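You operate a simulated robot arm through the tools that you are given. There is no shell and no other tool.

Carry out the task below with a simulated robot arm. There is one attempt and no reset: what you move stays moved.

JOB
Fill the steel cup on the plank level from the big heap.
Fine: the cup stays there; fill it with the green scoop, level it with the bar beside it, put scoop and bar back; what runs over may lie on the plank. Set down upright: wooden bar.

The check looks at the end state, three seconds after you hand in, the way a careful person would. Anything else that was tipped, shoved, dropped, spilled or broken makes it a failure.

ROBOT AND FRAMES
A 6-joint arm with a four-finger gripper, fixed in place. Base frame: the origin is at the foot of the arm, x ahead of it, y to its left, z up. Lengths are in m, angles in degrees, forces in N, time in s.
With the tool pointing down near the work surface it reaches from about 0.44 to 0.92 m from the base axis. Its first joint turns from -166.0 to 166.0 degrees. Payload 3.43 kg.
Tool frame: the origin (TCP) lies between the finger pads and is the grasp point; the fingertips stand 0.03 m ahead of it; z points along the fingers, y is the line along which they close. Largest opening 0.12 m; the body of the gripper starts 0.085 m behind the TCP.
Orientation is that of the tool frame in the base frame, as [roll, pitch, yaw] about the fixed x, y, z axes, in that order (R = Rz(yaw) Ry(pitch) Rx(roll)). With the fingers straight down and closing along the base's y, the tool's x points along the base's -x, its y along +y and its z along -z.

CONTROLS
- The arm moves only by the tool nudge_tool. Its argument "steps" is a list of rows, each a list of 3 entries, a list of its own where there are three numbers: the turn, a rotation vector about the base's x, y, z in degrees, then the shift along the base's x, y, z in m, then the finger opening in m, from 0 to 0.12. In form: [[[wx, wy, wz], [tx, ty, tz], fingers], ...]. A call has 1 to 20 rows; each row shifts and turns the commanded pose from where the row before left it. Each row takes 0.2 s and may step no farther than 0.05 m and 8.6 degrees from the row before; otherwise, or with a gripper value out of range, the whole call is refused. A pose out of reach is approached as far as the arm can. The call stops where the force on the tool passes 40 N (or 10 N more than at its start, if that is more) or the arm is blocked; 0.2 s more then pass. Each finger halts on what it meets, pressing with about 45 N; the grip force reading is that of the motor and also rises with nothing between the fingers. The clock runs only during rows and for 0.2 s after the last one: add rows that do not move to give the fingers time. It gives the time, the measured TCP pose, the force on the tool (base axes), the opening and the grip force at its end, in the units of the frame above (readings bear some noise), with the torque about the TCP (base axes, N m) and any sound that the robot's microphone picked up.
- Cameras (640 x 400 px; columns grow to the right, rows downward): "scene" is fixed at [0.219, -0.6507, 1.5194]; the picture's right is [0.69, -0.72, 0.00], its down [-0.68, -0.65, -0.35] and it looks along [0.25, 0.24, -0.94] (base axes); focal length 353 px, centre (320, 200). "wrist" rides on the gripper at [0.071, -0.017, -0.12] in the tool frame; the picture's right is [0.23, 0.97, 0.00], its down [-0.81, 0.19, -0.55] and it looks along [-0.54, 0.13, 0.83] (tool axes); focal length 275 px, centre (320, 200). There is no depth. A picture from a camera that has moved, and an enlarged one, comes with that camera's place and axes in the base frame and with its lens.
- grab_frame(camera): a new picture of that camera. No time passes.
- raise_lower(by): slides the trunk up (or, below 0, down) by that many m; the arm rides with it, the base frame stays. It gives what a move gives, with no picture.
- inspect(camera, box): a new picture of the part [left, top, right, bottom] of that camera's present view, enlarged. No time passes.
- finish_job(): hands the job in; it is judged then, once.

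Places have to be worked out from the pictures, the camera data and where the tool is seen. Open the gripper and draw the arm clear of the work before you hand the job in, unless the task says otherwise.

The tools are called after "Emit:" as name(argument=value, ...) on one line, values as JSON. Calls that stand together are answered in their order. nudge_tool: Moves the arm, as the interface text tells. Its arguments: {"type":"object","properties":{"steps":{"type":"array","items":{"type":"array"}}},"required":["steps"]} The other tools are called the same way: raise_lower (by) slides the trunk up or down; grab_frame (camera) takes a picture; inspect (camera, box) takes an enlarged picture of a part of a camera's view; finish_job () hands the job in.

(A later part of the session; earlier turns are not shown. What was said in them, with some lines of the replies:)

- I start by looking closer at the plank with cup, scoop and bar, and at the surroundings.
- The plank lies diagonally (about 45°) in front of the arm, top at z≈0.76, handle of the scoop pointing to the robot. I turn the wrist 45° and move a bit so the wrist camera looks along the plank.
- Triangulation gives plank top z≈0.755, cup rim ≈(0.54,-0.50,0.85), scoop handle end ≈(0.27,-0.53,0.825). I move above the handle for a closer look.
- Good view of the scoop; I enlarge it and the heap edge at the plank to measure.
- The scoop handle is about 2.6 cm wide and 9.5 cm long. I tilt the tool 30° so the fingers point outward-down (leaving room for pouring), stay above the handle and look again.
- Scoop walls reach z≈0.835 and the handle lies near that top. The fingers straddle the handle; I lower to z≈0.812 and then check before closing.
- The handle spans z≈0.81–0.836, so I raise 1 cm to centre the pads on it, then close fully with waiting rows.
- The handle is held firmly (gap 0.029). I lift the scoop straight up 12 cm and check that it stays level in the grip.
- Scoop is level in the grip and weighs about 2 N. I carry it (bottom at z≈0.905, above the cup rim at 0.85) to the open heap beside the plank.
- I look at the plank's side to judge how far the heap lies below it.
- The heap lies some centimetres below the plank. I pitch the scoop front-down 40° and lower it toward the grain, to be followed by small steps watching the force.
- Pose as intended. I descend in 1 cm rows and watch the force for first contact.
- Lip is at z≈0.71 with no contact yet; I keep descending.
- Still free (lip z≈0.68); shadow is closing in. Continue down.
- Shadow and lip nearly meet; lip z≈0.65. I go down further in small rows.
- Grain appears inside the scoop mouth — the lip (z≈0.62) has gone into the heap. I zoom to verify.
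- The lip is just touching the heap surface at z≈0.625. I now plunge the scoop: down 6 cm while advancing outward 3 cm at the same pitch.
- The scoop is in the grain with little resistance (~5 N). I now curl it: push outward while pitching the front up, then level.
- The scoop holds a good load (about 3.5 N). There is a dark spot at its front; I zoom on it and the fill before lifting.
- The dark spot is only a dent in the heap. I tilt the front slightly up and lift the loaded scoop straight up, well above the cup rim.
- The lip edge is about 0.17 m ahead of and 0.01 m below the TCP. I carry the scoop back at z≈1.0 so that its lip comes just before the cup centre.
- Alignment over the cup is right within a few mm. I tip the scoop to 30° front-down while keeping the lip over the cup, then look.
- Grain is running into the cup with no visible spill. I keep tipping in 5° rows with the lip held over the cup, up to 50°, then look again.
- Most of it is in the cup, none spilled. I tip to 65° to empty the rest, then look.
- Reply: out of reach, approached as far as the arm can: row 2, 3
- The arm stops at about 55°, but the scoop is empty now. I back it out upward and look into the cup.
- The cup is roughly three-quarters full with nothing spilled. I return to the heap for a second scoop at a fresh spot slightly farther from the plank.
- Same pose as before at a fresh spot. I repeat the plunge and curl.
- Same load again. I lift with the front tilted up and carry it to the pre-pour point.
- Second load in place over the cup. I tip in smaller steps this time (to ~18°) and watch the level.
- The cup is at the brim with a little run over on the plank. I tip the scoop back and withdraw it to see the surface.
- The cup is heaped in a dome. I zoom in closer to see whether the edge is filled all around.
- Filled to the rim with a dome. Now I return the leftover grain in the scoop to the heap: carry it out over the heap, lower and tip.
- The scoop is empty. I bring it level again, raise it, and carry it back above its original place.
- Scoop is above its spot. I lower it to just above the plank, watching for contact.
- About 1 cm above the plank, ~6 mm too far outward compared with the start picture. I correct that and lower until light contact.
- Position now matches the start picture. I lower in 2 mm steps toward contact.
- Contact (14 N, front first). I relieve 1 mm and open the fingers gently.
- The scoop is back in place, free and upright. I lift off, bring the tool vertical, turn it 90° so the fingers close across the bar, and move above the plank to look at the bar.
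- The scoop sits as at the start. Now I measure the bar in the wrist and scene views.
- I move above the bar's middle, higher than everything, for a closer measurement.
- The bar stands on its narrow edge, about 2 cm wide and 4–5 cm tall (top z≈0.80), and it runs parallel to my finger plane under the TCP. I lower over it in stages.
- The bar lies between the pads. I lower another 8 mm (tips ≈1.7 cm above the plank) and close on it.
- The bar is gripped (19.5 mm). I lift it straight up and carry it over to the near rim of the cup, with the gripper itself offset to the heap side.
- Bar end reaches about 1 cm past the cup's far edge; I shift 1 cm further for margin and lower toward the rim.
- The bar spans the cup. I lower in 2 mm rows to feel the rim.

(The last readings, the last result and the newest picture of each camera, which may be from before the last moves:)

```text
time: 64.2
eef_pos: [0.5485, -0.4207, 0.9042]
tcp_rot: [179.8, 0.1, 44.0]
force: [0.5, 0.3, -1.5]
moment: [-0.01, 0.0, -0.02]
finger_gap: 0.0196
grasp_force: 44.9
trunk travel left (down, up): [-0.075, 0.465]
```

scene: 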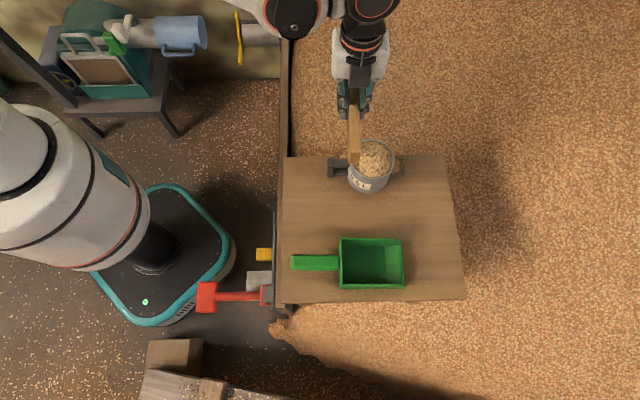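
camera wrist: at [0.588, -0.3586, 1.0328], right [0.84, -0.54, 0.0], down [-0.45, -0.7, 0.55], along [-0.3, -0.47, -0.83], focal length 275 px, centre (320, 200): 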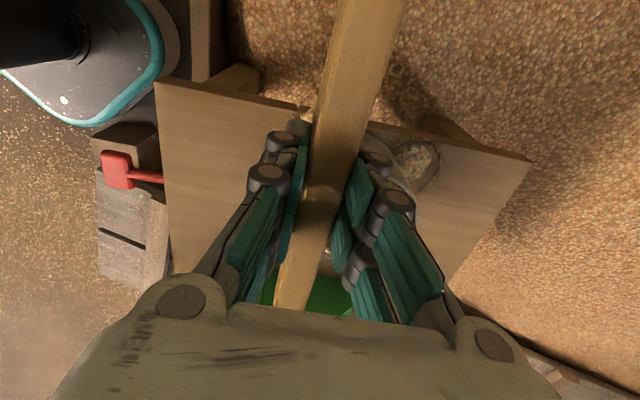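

No contact yet; continuing in small rows.

Emit:
nudge_tool(steps=[[[0, 0, 0], [0, 0, -0.002], 0.0], [[0, 0, 0], [0, 0, -0.002], 0.0], [[0, 0, 0], [0, 0, 0], 0.0]])

Emit:
inspect(camera="scene", box=[330, 120, 410, 200])

```text
time: 65.0
eef_pos: [0.5484, -0.4205, 0.9012]
tcp_rot: [179.7, 0.1, 44.1]
force: [0.3, -0.9, -0.8]
moment: [-0.02, -0.02, 0.01]
finger_gap: 0.0195
grasp_force: 44.9
trunk travel left (down, up): [-0.075, 0.465]
```

```text
5.00 times, centred on (370, 160) of scene
camera zoom: at [0.219, -0.6507, 1.5194], right [0.69, -0.72, 0.0], down [-0.68, -0.65, -0.35], along [0.25, 0.24, -0.94], focal length 1763 px, centre (70, 400)
```

zoom: 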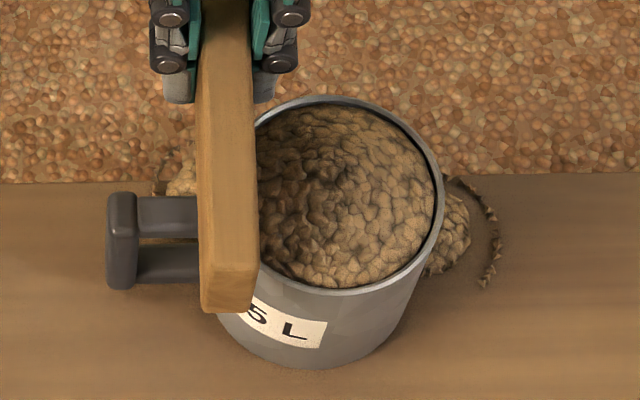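

Emit:
nudge_tool(steps=[[[0, 0, 0], [0, 0, -0.0015], 0.0], [[0, 0, 0], [0, 0, -0.0015], 0.0], [[0, 0, 0], [0, 0, 0], 0.0]])

```text
time: 65.8
eef_pos: [0.5477, -0.421, 0.8985]
tcp_rot: [179.8, 0.0, 44.0]
force: [0.4, -0.1, -0.1]
moment: [-0.02, 0.03, 0.0]
finger_gap: 0.0192
grasp_force: 45.2
trunk travel left (down, up): [-0.075, 0.465]
```

The forces are still those of the free bar (≈-1 N); I go on down in 1.5 mm rows.

Emit:
nudge_tool(steps=[[[0, 0, 0], [0, 0, -0.0015], 0.0], [[0, 0, 0], [0, 0, -0.0015], 0.0], [[0, 0, 0], [0, 0, 0], 0.0]])

```text
time: 66.6
eef_pos: [0.5482, -0.421, 0.8961]
tcp_rot: [179.6, 0.1, 44.1]
force: [-0.2, -0.2, -2.3]
moment: [-0.01, 0.01, 0.0]
finger_gap: 0.0195
grasp_force: 44.5
trunk travel left (down, up): [-0.075, 0.465]
```

Emit:
nudge_tool(steps=[[[0, 0, 0], [0, 0, -0.0015], 0.0], [[0, 0, 0], [0, 0, -0.0015], 0.0], [[0, 0, 0], [0, 0, 0], 0.0]])

Emit:
inspect(camera="scene", box=[330, 120, 410, 200])

```text
time: 67.4
eef_pos: [0.5477, -0.4205, 0.8923]
tcp_rot: [179.8, 0.1, 44.1]
force: [0.1, 0.2, -2.0]
moment: [-0.01, 0.01, 0.01]
finger_gap: 0.0193
grasp_force: 45.0
trunk travel left (down, up): [-0.075, 0.465]
```

```text
5.00 times, centred on (370, 160) of scene
camera zoom: at [0.219, -0.6507, 1.5194], right [0.69, -0.72, 0.0], down [-0.68, -0.65, -0.35], along [0.25, 0.24, -0.94], focal length 1763 px, centre (70, 400)
```

zoom: 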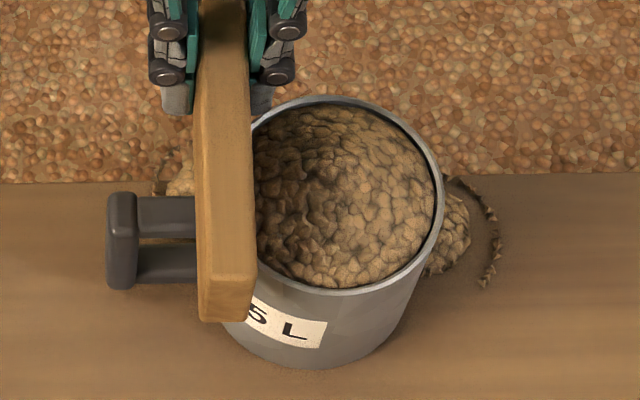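

Still free above the rim; continue down.

Emit:
nudge_tool(steps=[[[0, 0, 0], [0, 0, -0.0015], 0.0], [[0, 0, 0], [0, 0, -0.0015], 0.0], [[0, 0, 0], [0, 0, 0], 0.0]])

```text
time: 68.2
eef_pos: [0.5485, -0.4209, 0.8891]
tcp_rot: [179.7, 0.2, 44.0]
force: [0.2, 0.2, -1.8]
moment: [0.01, 0.02, -0.02]
finger_gap: 0.0193
grasp_force: 45.1
trunk travel left (down, up): [-0.075, 0.465]
```

Emit:
nudge_tool(steps=[[[0, 0, 0], [0, 0, -0.0015], 0.0], [[0, 0, 0], [0, 0, -0.0015], 0.0], [[0, 0, 0], [0, 0, 0], 0.0]])

Emit:
inspect(camera="wrist", box=[240, 80, 480, 320])

```text
time: 69.0
eef_pos: [0.5483, -0.421, 0.8874]
tcp_rot: [179.6, 0.1, 44.0]
force: [3.0, 0.7, 24.8]
moment: [-0.99, 0.66, 0.13]
finger_gap: 0.0195
grasp_force: 44.6
trunk travel left (down, up): [-0.075, 0.465]
```

```text
1.67 times, centred on (360, 200) of wrist
camera zoom: at [0.5867, -0.3575, 1.0084], right [0.84, -0.54, 0.01], down [-0.45, -0.7, 0.56], along [-0.3, -0.47, -0.83], focal length 459 px, centre (253, 200)
```

zoom: 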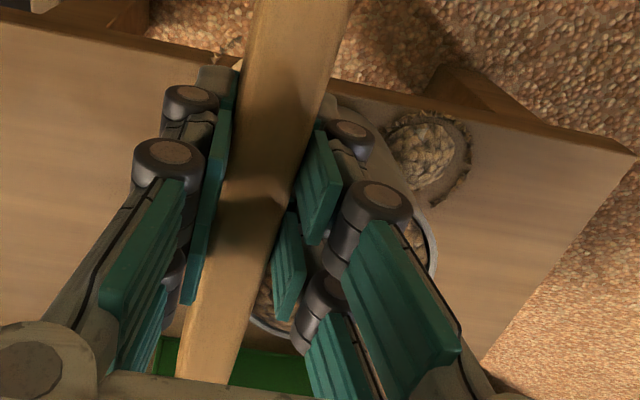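

Rim felt: 25 N at TCP z≈0.887. I back up 2 mm to relieve it and read the force.

Emit:
nudge_tool(steps=[[[0, 0, 0], [0, 0, 0.002], 0.0], [[0, 0, 0], [0, 0, 0], 0.0], [[0, 0, 0], [0, 0, 0], 0.0]])

Emit:
inspect(camera="scene", box=[330, 120, 410, 200])

```text
time: 69.8
eef_pos: [0.5471, -0.4206, 0.887]
tcp_rot: [179.8, 0.0, 44.0]
force: [1.4, -0.1, 0.2]
moment: [-0.04, 0.05, 0.03]
finger_gap: 0.0196
grasp_force: 45.3
trunk travel left (down, up): [-0.075, 0.465]
```

```text
5.00 times, centred on (370, 160) of scene
camera zoom: at [0.219, -0.6507, 1.5194], right [0.69, -0.72, 0.0], down [-0.68, -0.65, -0.35], along [0.25, 0.24, -0.94], focal length 1763 px, centre (70, 400)
```

zoom: 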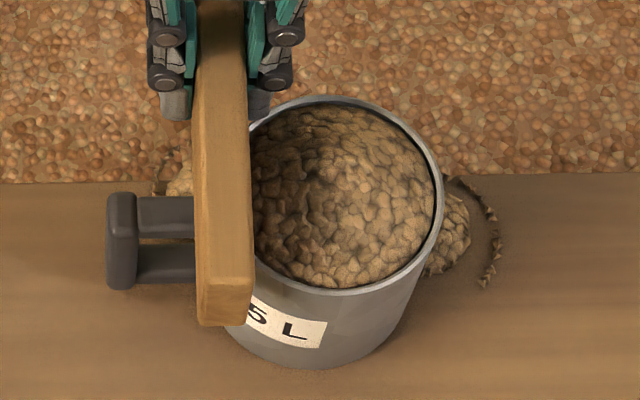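

Very light contact now — right height to strike off. I sweep slowly outward across the cup, first half, and check forces.

Emit:
nudge_tool(steps=[[[0, 0, 0], [0.0042, -0.0043, 0.0003], 0.0], [[0, 0, 0], [0.0042, -0.0043, 0], 0.0], [[0, 0, 0], [0.0042, -0.0043, 0], 0.0], [[0, 0, 0], [0.0042, -0.0043, 0], 0.0], [[0, 0, 0], [0.0042, -0.0043, 0], 0.0], [[0, 0, 0], [0.0042, -0.0043, 0], 0.0]])

Emit:
inspect(camera="scene", box=[330, 120, 410, 200])

```text
time: 71.2
eef_pos: [0.572, -0.4469, 0.8891]
tcp_rot: [179.7, 0.1, 44.0]
force: [-1.2, 1.2, 1.9]
moment: [0.01, 0.04, -0.06]
finger_gap: 0.0195
grasp_force: 45.0
trunk travel left (down, up): [-0.075, 0.465]
```

```text
5.00 times, centred on (370, 160) of scene
camera zoom: at [0.219, -0.6507, 1.5194], right [0.69, -0.72, 0.0], down [-0.68, -0.65, -0.35], along [0.25, 0.24, -0.94], focal length 1763 px, centre (70, 400)
```

zoom: 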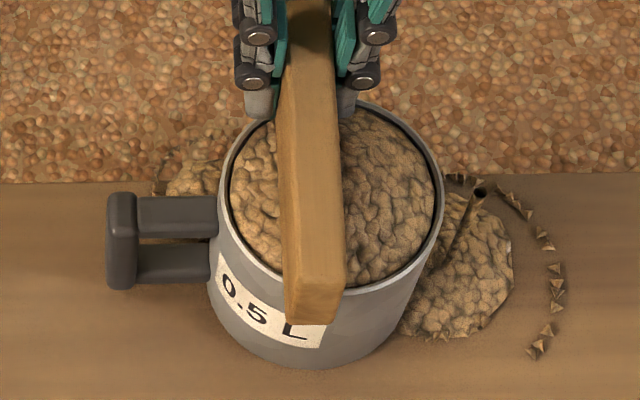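

The strike-off works: excess runs over on the far side, the cup stays. I finish the sweep beyond the far rim.

Emit:
nudge_tool(steps=[[[0, 0, 0], [0.0042, -0.0043, 0], 0.0], [[0, 0, 0], [0.0042, -0.0043, 0], 0.0], [[0, 0, 0], [0.0042, -0.0043, 0], 0.0], [[0, 0, 0], [0.0042, -0.0043, 0], 0.0], [[0, 0, 0], [0.0042, -0.0043, 0], 0.0], [[0, 0, 0], [0.0042, -0.0043, 0], 0.0], [[0, 0, 0], [0.0042, -0.0043, 0], 0.0], [[0, 0, 0], [0.0042, -0.0043, 0], 0.0], [[0, 0, 0], [0.0042, -0.0043, 0], 0.0], [[0, 0, 0], [0.0042, -0.0043, 0], 0.0], [[0, 0, 0], [0.0042, -0.0043, 0], 0.0], [[0, 0, 0], [0, 0, 0], 0.0]])

Emit:
inspect(camera="scene", box=[330, 120, 410, 200])

```text
time: 73.8
eef_pos: [0.6193, -0.4944, 0.888]
tcp_rot: [179.9, 0.1, 44.0]
force: [0.5, 0.1, -0.6]
moment: [0.02, 0.01, -0.01]
finger_gap: 0.0194
grasp_force: 45.4
trunk travel left (down, up): [-0.075, 0.465]
```

```text
5.00 times, centred on (370, 160) of scene
camera zoom: at [0.219, -0.6507, 1.5194], right [0.69, -0.72, 0.0], down [-0.68, -0.65, -0.35], along [0.25, 0.24, -0.94], focal length 1763 px, centre (70, 400)
```

zoom: 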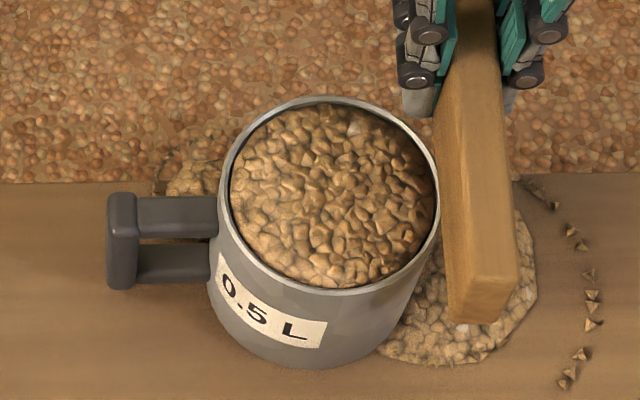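

The surface now looks flat. I lift the bar clear and check the cup without its shadow.

Emit:
nudge_tool(steps=[[[0, 0, 0], [0.01, -0.01, 0.01], 0.0], [[0, 0, 0], [0.02, -0.02, 0.03], 0.0], [[0, 0, 0], [0.02, -0.02, 0.03], 0.0], [[0, 0, 0], [0.02, -0.02, 0.02], 0.0], [[0, 0, 0], [0, 0, 0], 0.0]])

Emit:
inspect(camera="scene", box=[340, 130, 400, 180])

Emit:
grab_frame(camera="wrist")

```text
time: 75.0
eef_pos: [0.6882, -0.5659, 0.9778]
tcp_rot: [179.8, 0.1, 44.1]
force: [0.2, 0.0, -1.3]
moment: [0.03, 0.0, 0.02]
finger_gap: 0.0196
grasp_force: 44.8
trunk travel left (down, up): [-0.075, 0.465]
```

```text
8.00 times, centred on (370, 155) of scene
camera zoom: at [0.219, -0.6507, 1.5194], right [0.69, -0.72, 0.0], down [-0.68, -0.65, -0.35], along [0.25, 0.24, -0.94], focal length 2821 px, centre (-80, 560)
```

zoom: 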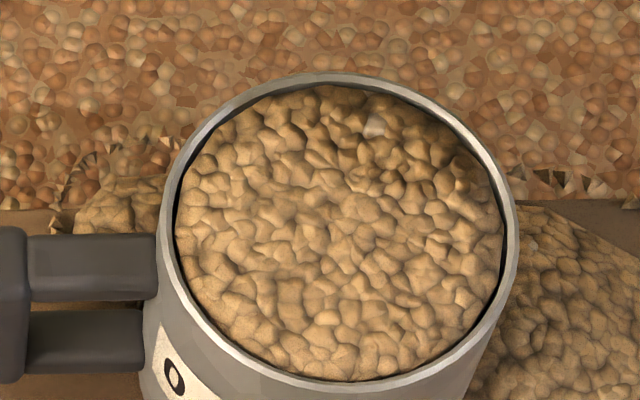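

```text
taken
camera wrist: at [0.7281, -0.5035, 1.0983], right [0.84, -0.54, 0.0], down [-0.45, -0.7, 0.55], along [-0.3, -0.47, -0.83], focal length 275 px, centre (320, 200)
```

wrist: 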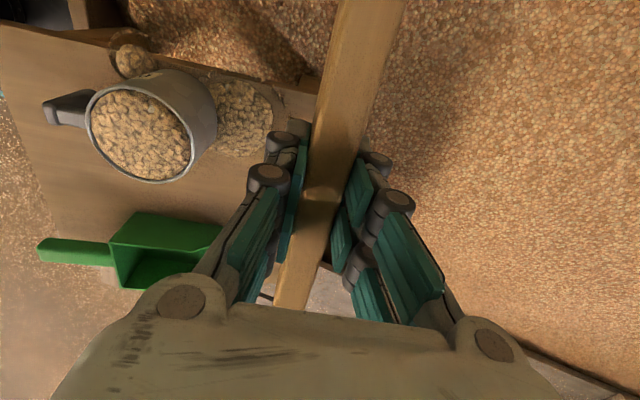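

Emit:
inspect(camera="wrist", box=[70, 50, 290, 200])

```text
2.67 times, centred on (180, 125) of wrist
camera zoom: at [0.7281, -0.5035, 1.0983], right [0.84, -0.54, 0.0], down [-0.45, -0.7, 0.55], along [-0.3, -0.47, -0.83], focal length 734 px, centre (693, 400)
```

zoom: 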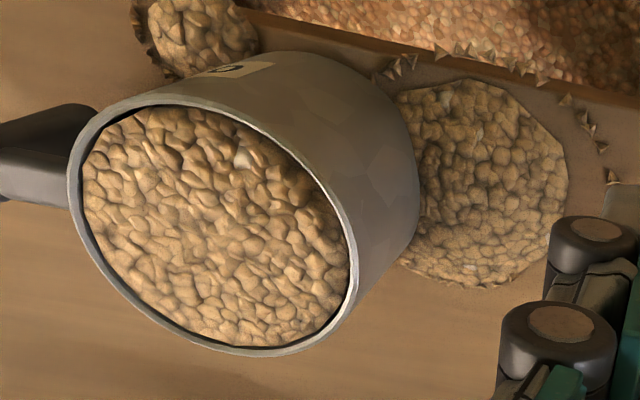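

The surface looks flush. I move the bar above its original place and re-inspect the cup under clean light.

Emit:
nudge_tool(steps=[[[0, 0, 0], [-0.02, -0.02, 0], 0.0], [[0, 0, 0], [-0.03, -0.031, 0], 0.0], [[0, 0, 0], [-0.03, -0.032, 0], 0.0], [[0, 0, 0], [-0.03, -0.031, 0], 0.0], [[0, 0, 0], [-0.0265, -0.0285, 0], 0.0], [[0, 0, 0], [0, 0, 0], 0.0]])

Emit:
inspect(camera="scene", box=[340, 130, 400, 180])

Emit:
grab_frame(camera="scene")

Emit:
grab_frame(camera="wrist")

```text
time: 76.4
eef_pos: [0.5516, -0.7082, 0.9776]
tcp_rot: [179.8, 0.1, 44.0]
force: [-0.8, 0.1, -1.4]
moment: [0.01, -0.03, -0.01]
finger_gap: 0.0193
grasp_force: 45.3
trunk travel left (down, up): [-0.075, 0.465]
```

```text
8.00 times, centred on (370, 155) of scene
camera zoom: at [0.219, -0.6507, 1.5194], right [0.69, -0.72, 0.0], down [-0.68, -0.65, -0.35], along [0.25, 0.24, -0.94], focal length 2821 px, centre (-80, 560)
```

zoom: 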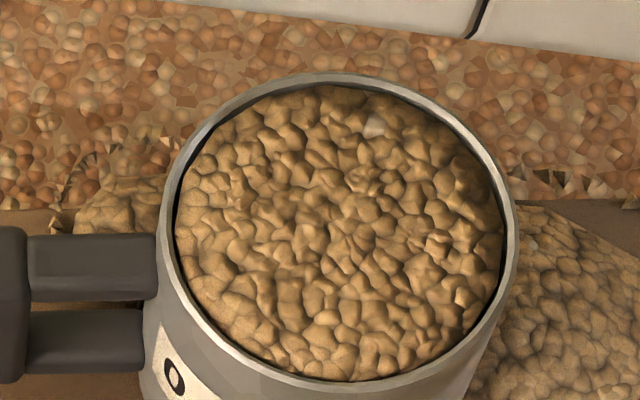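

```text
taken
```

scene: 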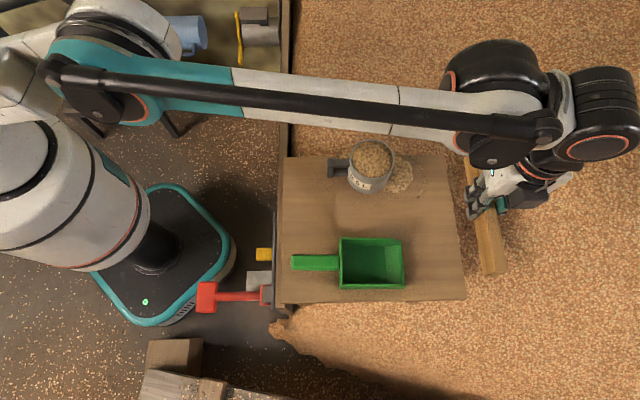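

```text
taken
camera wrist: at [0.5906, -0.6448, 1.0979], right [0.84, -0.54, 0.0], down [-0.45, -0.7, 0.55], along [-0.3, -0.47, -0.83], focal length 275 px, centre (320, 200)
```

wrist: 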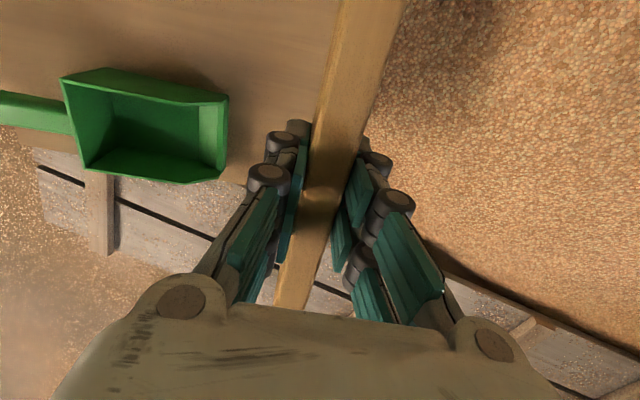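

The cup is level with the rim. Before setting the bar down I check that its resting place is free of grain.

Emit:
inspect(camera="scene", box=[390, 140, 480, 310])

Emit:
inspect(camera="scene", box=[380, 145, 470, 205])

```text
2.35 times, centred on (435, 225) of scene
camera zoom: at [0.219, -0.6507, 1.5194], right [0.69, -0.72, 0.0], down [-0.68, -0.65, -0.35], along [0.25, 0.24, -0.94], focal length 830 px, centre (49, 141)
```

zoom: 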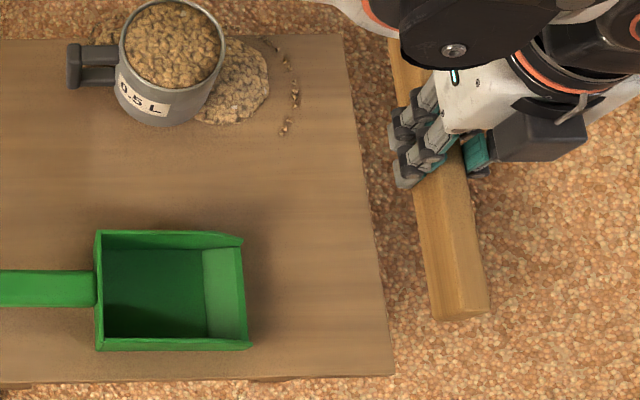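

```text
6.67 times, centred on (425, 175) of scene
camera zoom: at [0.219, -0.6507, 1.5194], right [0.69, -0.72, 0.0], down [-0.68, -0.65, -0.35], along [0.25, 0.24, -0.94], focal length 2351 px, centre (-380, 367)
```

zoom: 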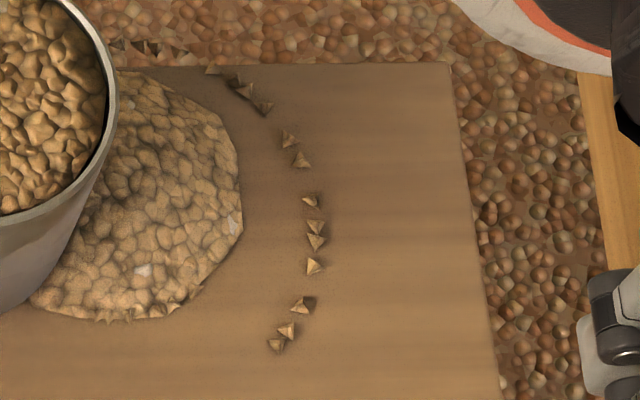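

The bar's place is clear. I lower the bar to a few millimetres above the plank.

Emit:
nudge_tool(steps=[[[0, 0, 0], [0, 0, -0.03], 0.0], [[0, 0, 0], [0, 0, -0.04], 0.0], [[0, 0, 0], [0, 0, -0.04], 0.0], [[0, 0, 0], [0, 0, -0.04], 0.0], [[0, 0, 0], [0, 0, -0.018], 0.0], [[0, 0, 0], [0, 0, 0], 0.0]])

Emit:
inspect(camera="scene", box=[390, 160, 490, 310])

Emit:
grab_frame(camera="wrist")

```text
time: 77.8
eef_pos: [0.5522, -0.706, 0.8099]
tcp_rot: [179.9, 0.1, 44.0]
force: [-0.5, 0.3, -1.2]
moment: [-0.01, 0.01, 0.04]
finger_gap: 0.0196
grasp_force: 44.7
trunk travel left (down, up): [-0.075, 0.465]
```

```text
2.67 times, centred on (440, 235) of scene
camera zoom: at [0.219, -0.6507, 1.5194], right [0.69, -0.72, 0.0], down [-0.68, -0.65, -0.35], along [0.25, 0.24, -0.94], focal length 940 px, centre (0, 107)
```

zoom: 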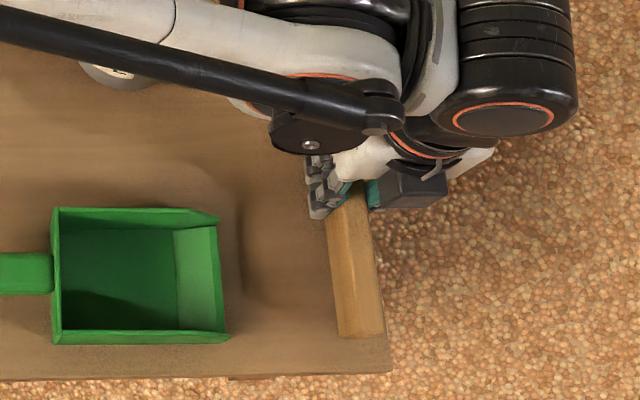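

```text
taken
camera wrist: at [0.5922, -0.643, 0.93], right [0.84, -0.54, 0.0], down [-0.45, -0.7, 0.55], along [-0.3, -0.47, -0.83], focal length 275 px, centre (320, 200)
```

wrist: 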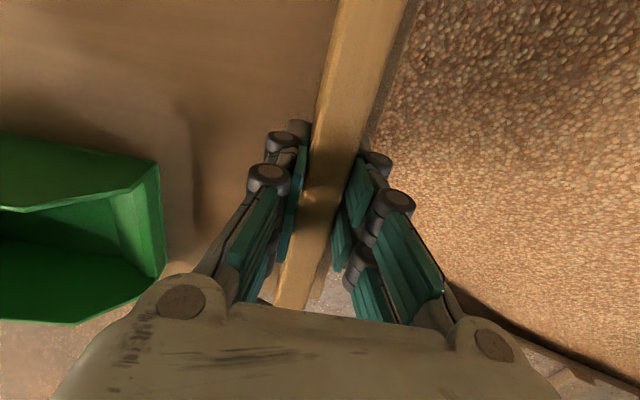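

Emit:
nudge_tool(steps=[[[0, 0, 0], [-0.0008, -0.002, -0.003], 0.0], [[0, 0, 0], [0, 0, -0.002], 0.0], [[0, 0, 0], [0, 0, -0.0015], 0.0], [[0, 0, 0], [0, 0, 0], 0.0]])

```text
time: 78.8
eef_pos: [0.5516, -0.7071, 0.803]
tcp_rot: [179.8, 0.2, 44.0]
force: [0.1, 0.1, -1.0]
moment: [0.02, 0.0, 0.02]
finger_gap: 0.0195
grasp_force: 45.7
trunk travel left (down, up): [-0.075, 0.465]
```

No contact yet at z≈0.803; I descend in 1 mm rows.

Emit:
nudge_tool(steps=[[[0, 0, 0], [0, 0, -0.001], 0.0], [[0, 0, 0], [0, 0, -0.001], 0.0], [[0, 0, 0], [0, 0, 0], 0.0]])

```text
time: 79.6
eef_pos: [0.5517, -0.7082, 0.8025]
tcp_rot: [179.7, 0.2, 43.9]
force: [-0.6, -0.3, 7.7]
moment: [0.65, -0.57, -0.01]
finger_gap: 0.0197
grasp_force: 44.8
trunk travel left (down, up): [-0.075, 0.465]
```

Contact with the +n end first (bar tilted by well under a degree). I open slowly to let it settle on its edge, then straighten clear.

Emit:
nudge_tool(steps=[[[0, 0, 0], [0, 0, 0], 0.0185], [[0, 0, 0], [0, 0, 0], 0.0205], [[0, 0, 0], [0, 0, 0], 0.0225], [[0, 0, 0], [0, 0, 0], 0.025], [[0, 0, 0], [0, 0, 0], 0.03], [[0, 0, 0], [0, 0, 0], 0.04], [[0, 0, 0], [0, 0, 0], 0.06], [[0, 0, 0], [0, 0, 0], 0.06]])

Emit:
grab_frame(camera="wrist")

Emit:
inspect(camera="scene", box=[390, 160, 490, 310])

```text
time: 81.4
eef_pos: [0.5527, -0.7073, 0.8018]
tcp_rot: [179.7, 0.1, 44.0]
force: [-0.1, -0.3, -0.2]
moment: [-0.02, -0.03, 0.03]
finger_gap: 0.06
grasp_force: 0.1
trunk travel left (down, up): [-0.075, 0.465]
```

```text
taken
camera wrist: at [0.5917, -0.6453, 0.9219], right [0.84, -0.54, 0.0], down [-0.45, -0.7, 0.55], along [-0.3, -0.47, -0.83], focal length 275 px, centre (320, 200)
```

wrist: 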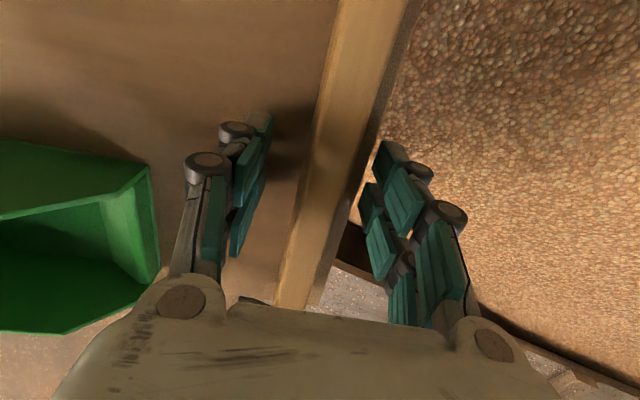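

```text
2.67 times, centred on (440, 235) of scene
camera zoom: at [0.219, -0.6507, 1.5194], right [0.69, -0.72, 0.0], down [-0.68, -0.65, -0.35], along [0.25, 0.24, -0.94], focal length 940 px, centre (0, 107)
```

zoom: 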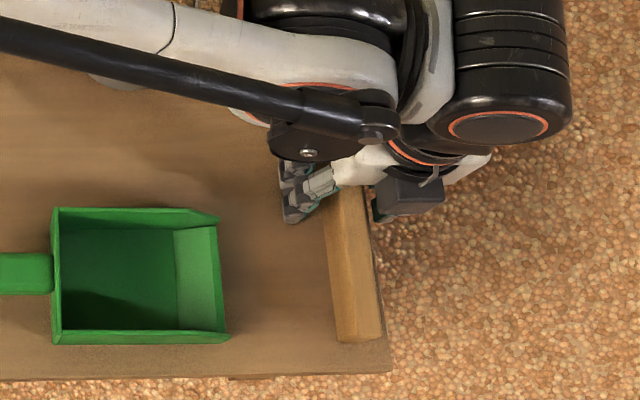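

The bar stands free on its edge in its original place. I raise the gripper straight up and then withdraw.

Emit:
nudge_tool(steps=[[[0, 0, 0], [0, 0, 0.015], 0.06], [[0, 0, 0], [0, 0, 0.035], 0.06], [[0, 0, 0], [0, 0, 0.045], 0.06], [[0, 0, 0], [0, 0, 0.045], 0.06], [[0, 0, 0], [0, 0, 0.045], 0.06], [[0, 0, 0], [0, 0, 0.045], 0.08], [[0, 0, 0], [0, 0, 0.045], 0.08], [[0, 0, 0], [0, 0, 0.03], 0.08], [[0, 0, 8], [-0.02, 0.025, 0.0], 0.08], [[0, 0, 8], [-0.025, 0.035, 0.0], 0.08], [[0, 0, 8], [-0.025, 0.035, 0.0], 0.08], [[0, 0, 8], [-0.025, 0.035, 0.0], 0.08], [[0, 0, 8], [-0.025, 0.035, 0.0], 0.08], [[0, 0, 8], [-0.025, 0.035, 0.0], 0.08], [[0, 0, 8], [-0.025, 0.035, 0.0], 0.08], [[0, 0, 8], [-0.025, 0.035, 0.0], 0.08], [[0, 0, 8], [-0.025, 0.035, 0.0], 0.08], [[0, 0, 8], [-0.025, 0.035, 0.0], 0.08], [[0, 0, 8], [-0.025, 0.035, 0.0], 0.08]])

Emit:
grab_frame(camera="scene")

Emit:
grab_frame(camera="wrist")

Emit:
inspect(camera="scene", box=[260, 120, 480, 310])

```text
time: 85.4
eef_pos: [0.2713, -0.3175, 1.0887]
tcp_rot: [179.7, 0.1, 132.2]
force: [0.3, -0.6, -0.3]
moment: [0.05, 0.01, 0.0]
finger_gap: 0.0801
grasp_force: 0.0
out of reach, approached as far as the arm can: row 6, 7, 8
trunk travel left (down, up): [-0.075, 0.465]
```

```text
taken
```

scene: 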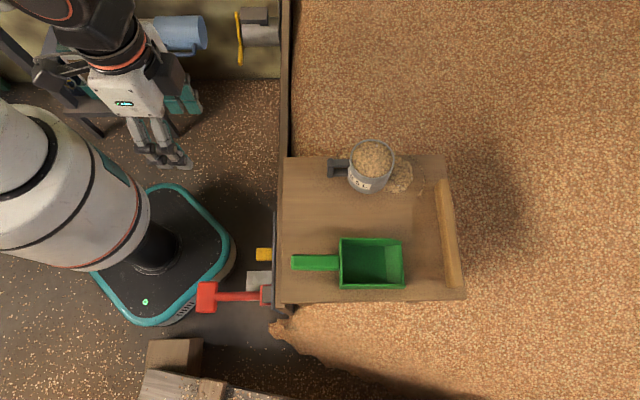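

```text
taken
camera wrist: at [0.2109, -0.2763, 1.2089], right [0.57, 0.82, 0.0], down [0.68, -0.48, 0.55], along [0.46, -0.31, -0.83], focal length 275 px, centre (320, 200)
```

wrist: 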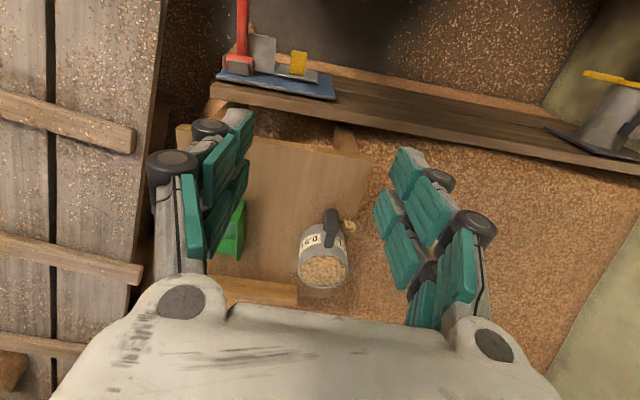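

```text
2.11 times, centred on (370, 215) of scene
camera zoom: at [0.219, -0.6507, 1.5194], right [0.69, -0.72, 0.0], down [-0.68, -0.65, -0.35], along [0.25, 0.24, -0.94], focal length 742 px, centre (215, 168)
```

zoom: 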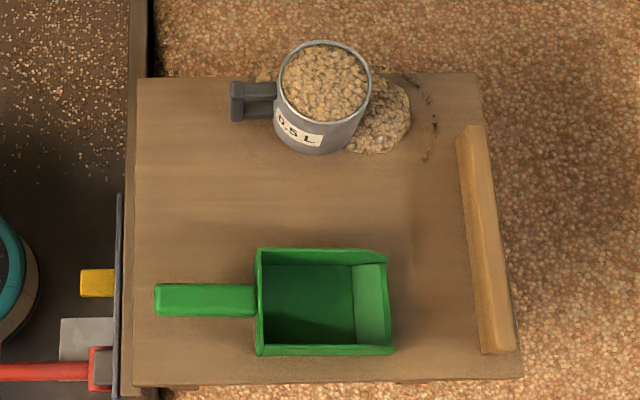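

Scoop and bar are where they were at the start, and the cup has not moved. One last close look at the cup surface.

Emit:
inspect(camera="scene", box=[340, 130, 400, 180])

Emit:
inspect(camera="wrist", box=[270, 190, 390, 310])

```text
8.00 times, centred on (370, 155) of scene
camera zoom: at [0.219, -0.6507, 1.5194], right [0.69, -0.72, 0.0], down [-0.68, -0.65, -0.35], along [0.25, 0.24, -0.94], focal length 2821 px, centre (-80, 560)
```

zoom: 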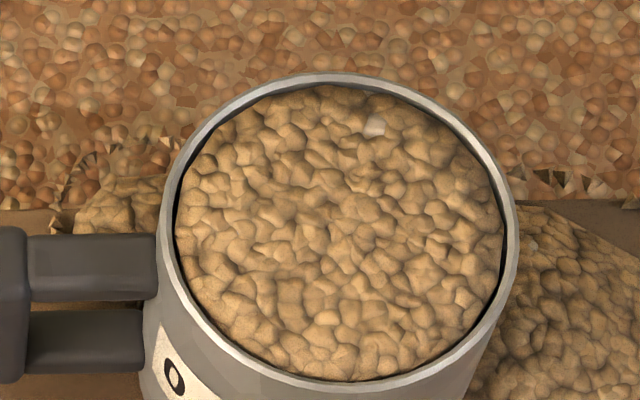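

```text
3.33 times, centred on (330, 250) of wrist
camera zoom: at [0.2109, -0.2763, 1.2089], right [0.57, 0.82, 0.0], down [0.68, -0.48, 0.55], along [0.46, -0.31, -0.83], focal length 918 px, centre (287, 33)
```

zoom: 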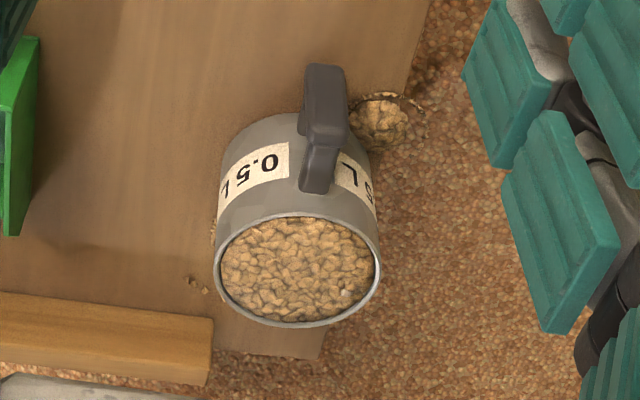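

The cup is filled flush with its rim, the scoop and bar are back in place, and the gripper is open and well clear. I hand in the job.

Emit:
finish_job()

```text
The job is handed in.
```

The steel cup on the plank is filled level with its rim from the big heap, and I have handed the job in; no verdict has come back yet.

- **Cup:** It stayed where it was. I filled it with two loads from the green scoop and struck it off once with the bar. The last close-ups show the surface flat and even with the rim.
- **Scoop:** It is back upright on the plank, matching the starting picture to within a couple of pixels. I tipped its leftover grain back onto the heap.
- **Bar:** It is back in its original place, standing on its narrow edge as at the start. I took that to be what "upright" meant.
- **Overflow:** Some grain ran over and lies on the plank beside the cup, clear of where the bar and scoop sit.

The gripper is open and the arm is drawn clear of the plank.
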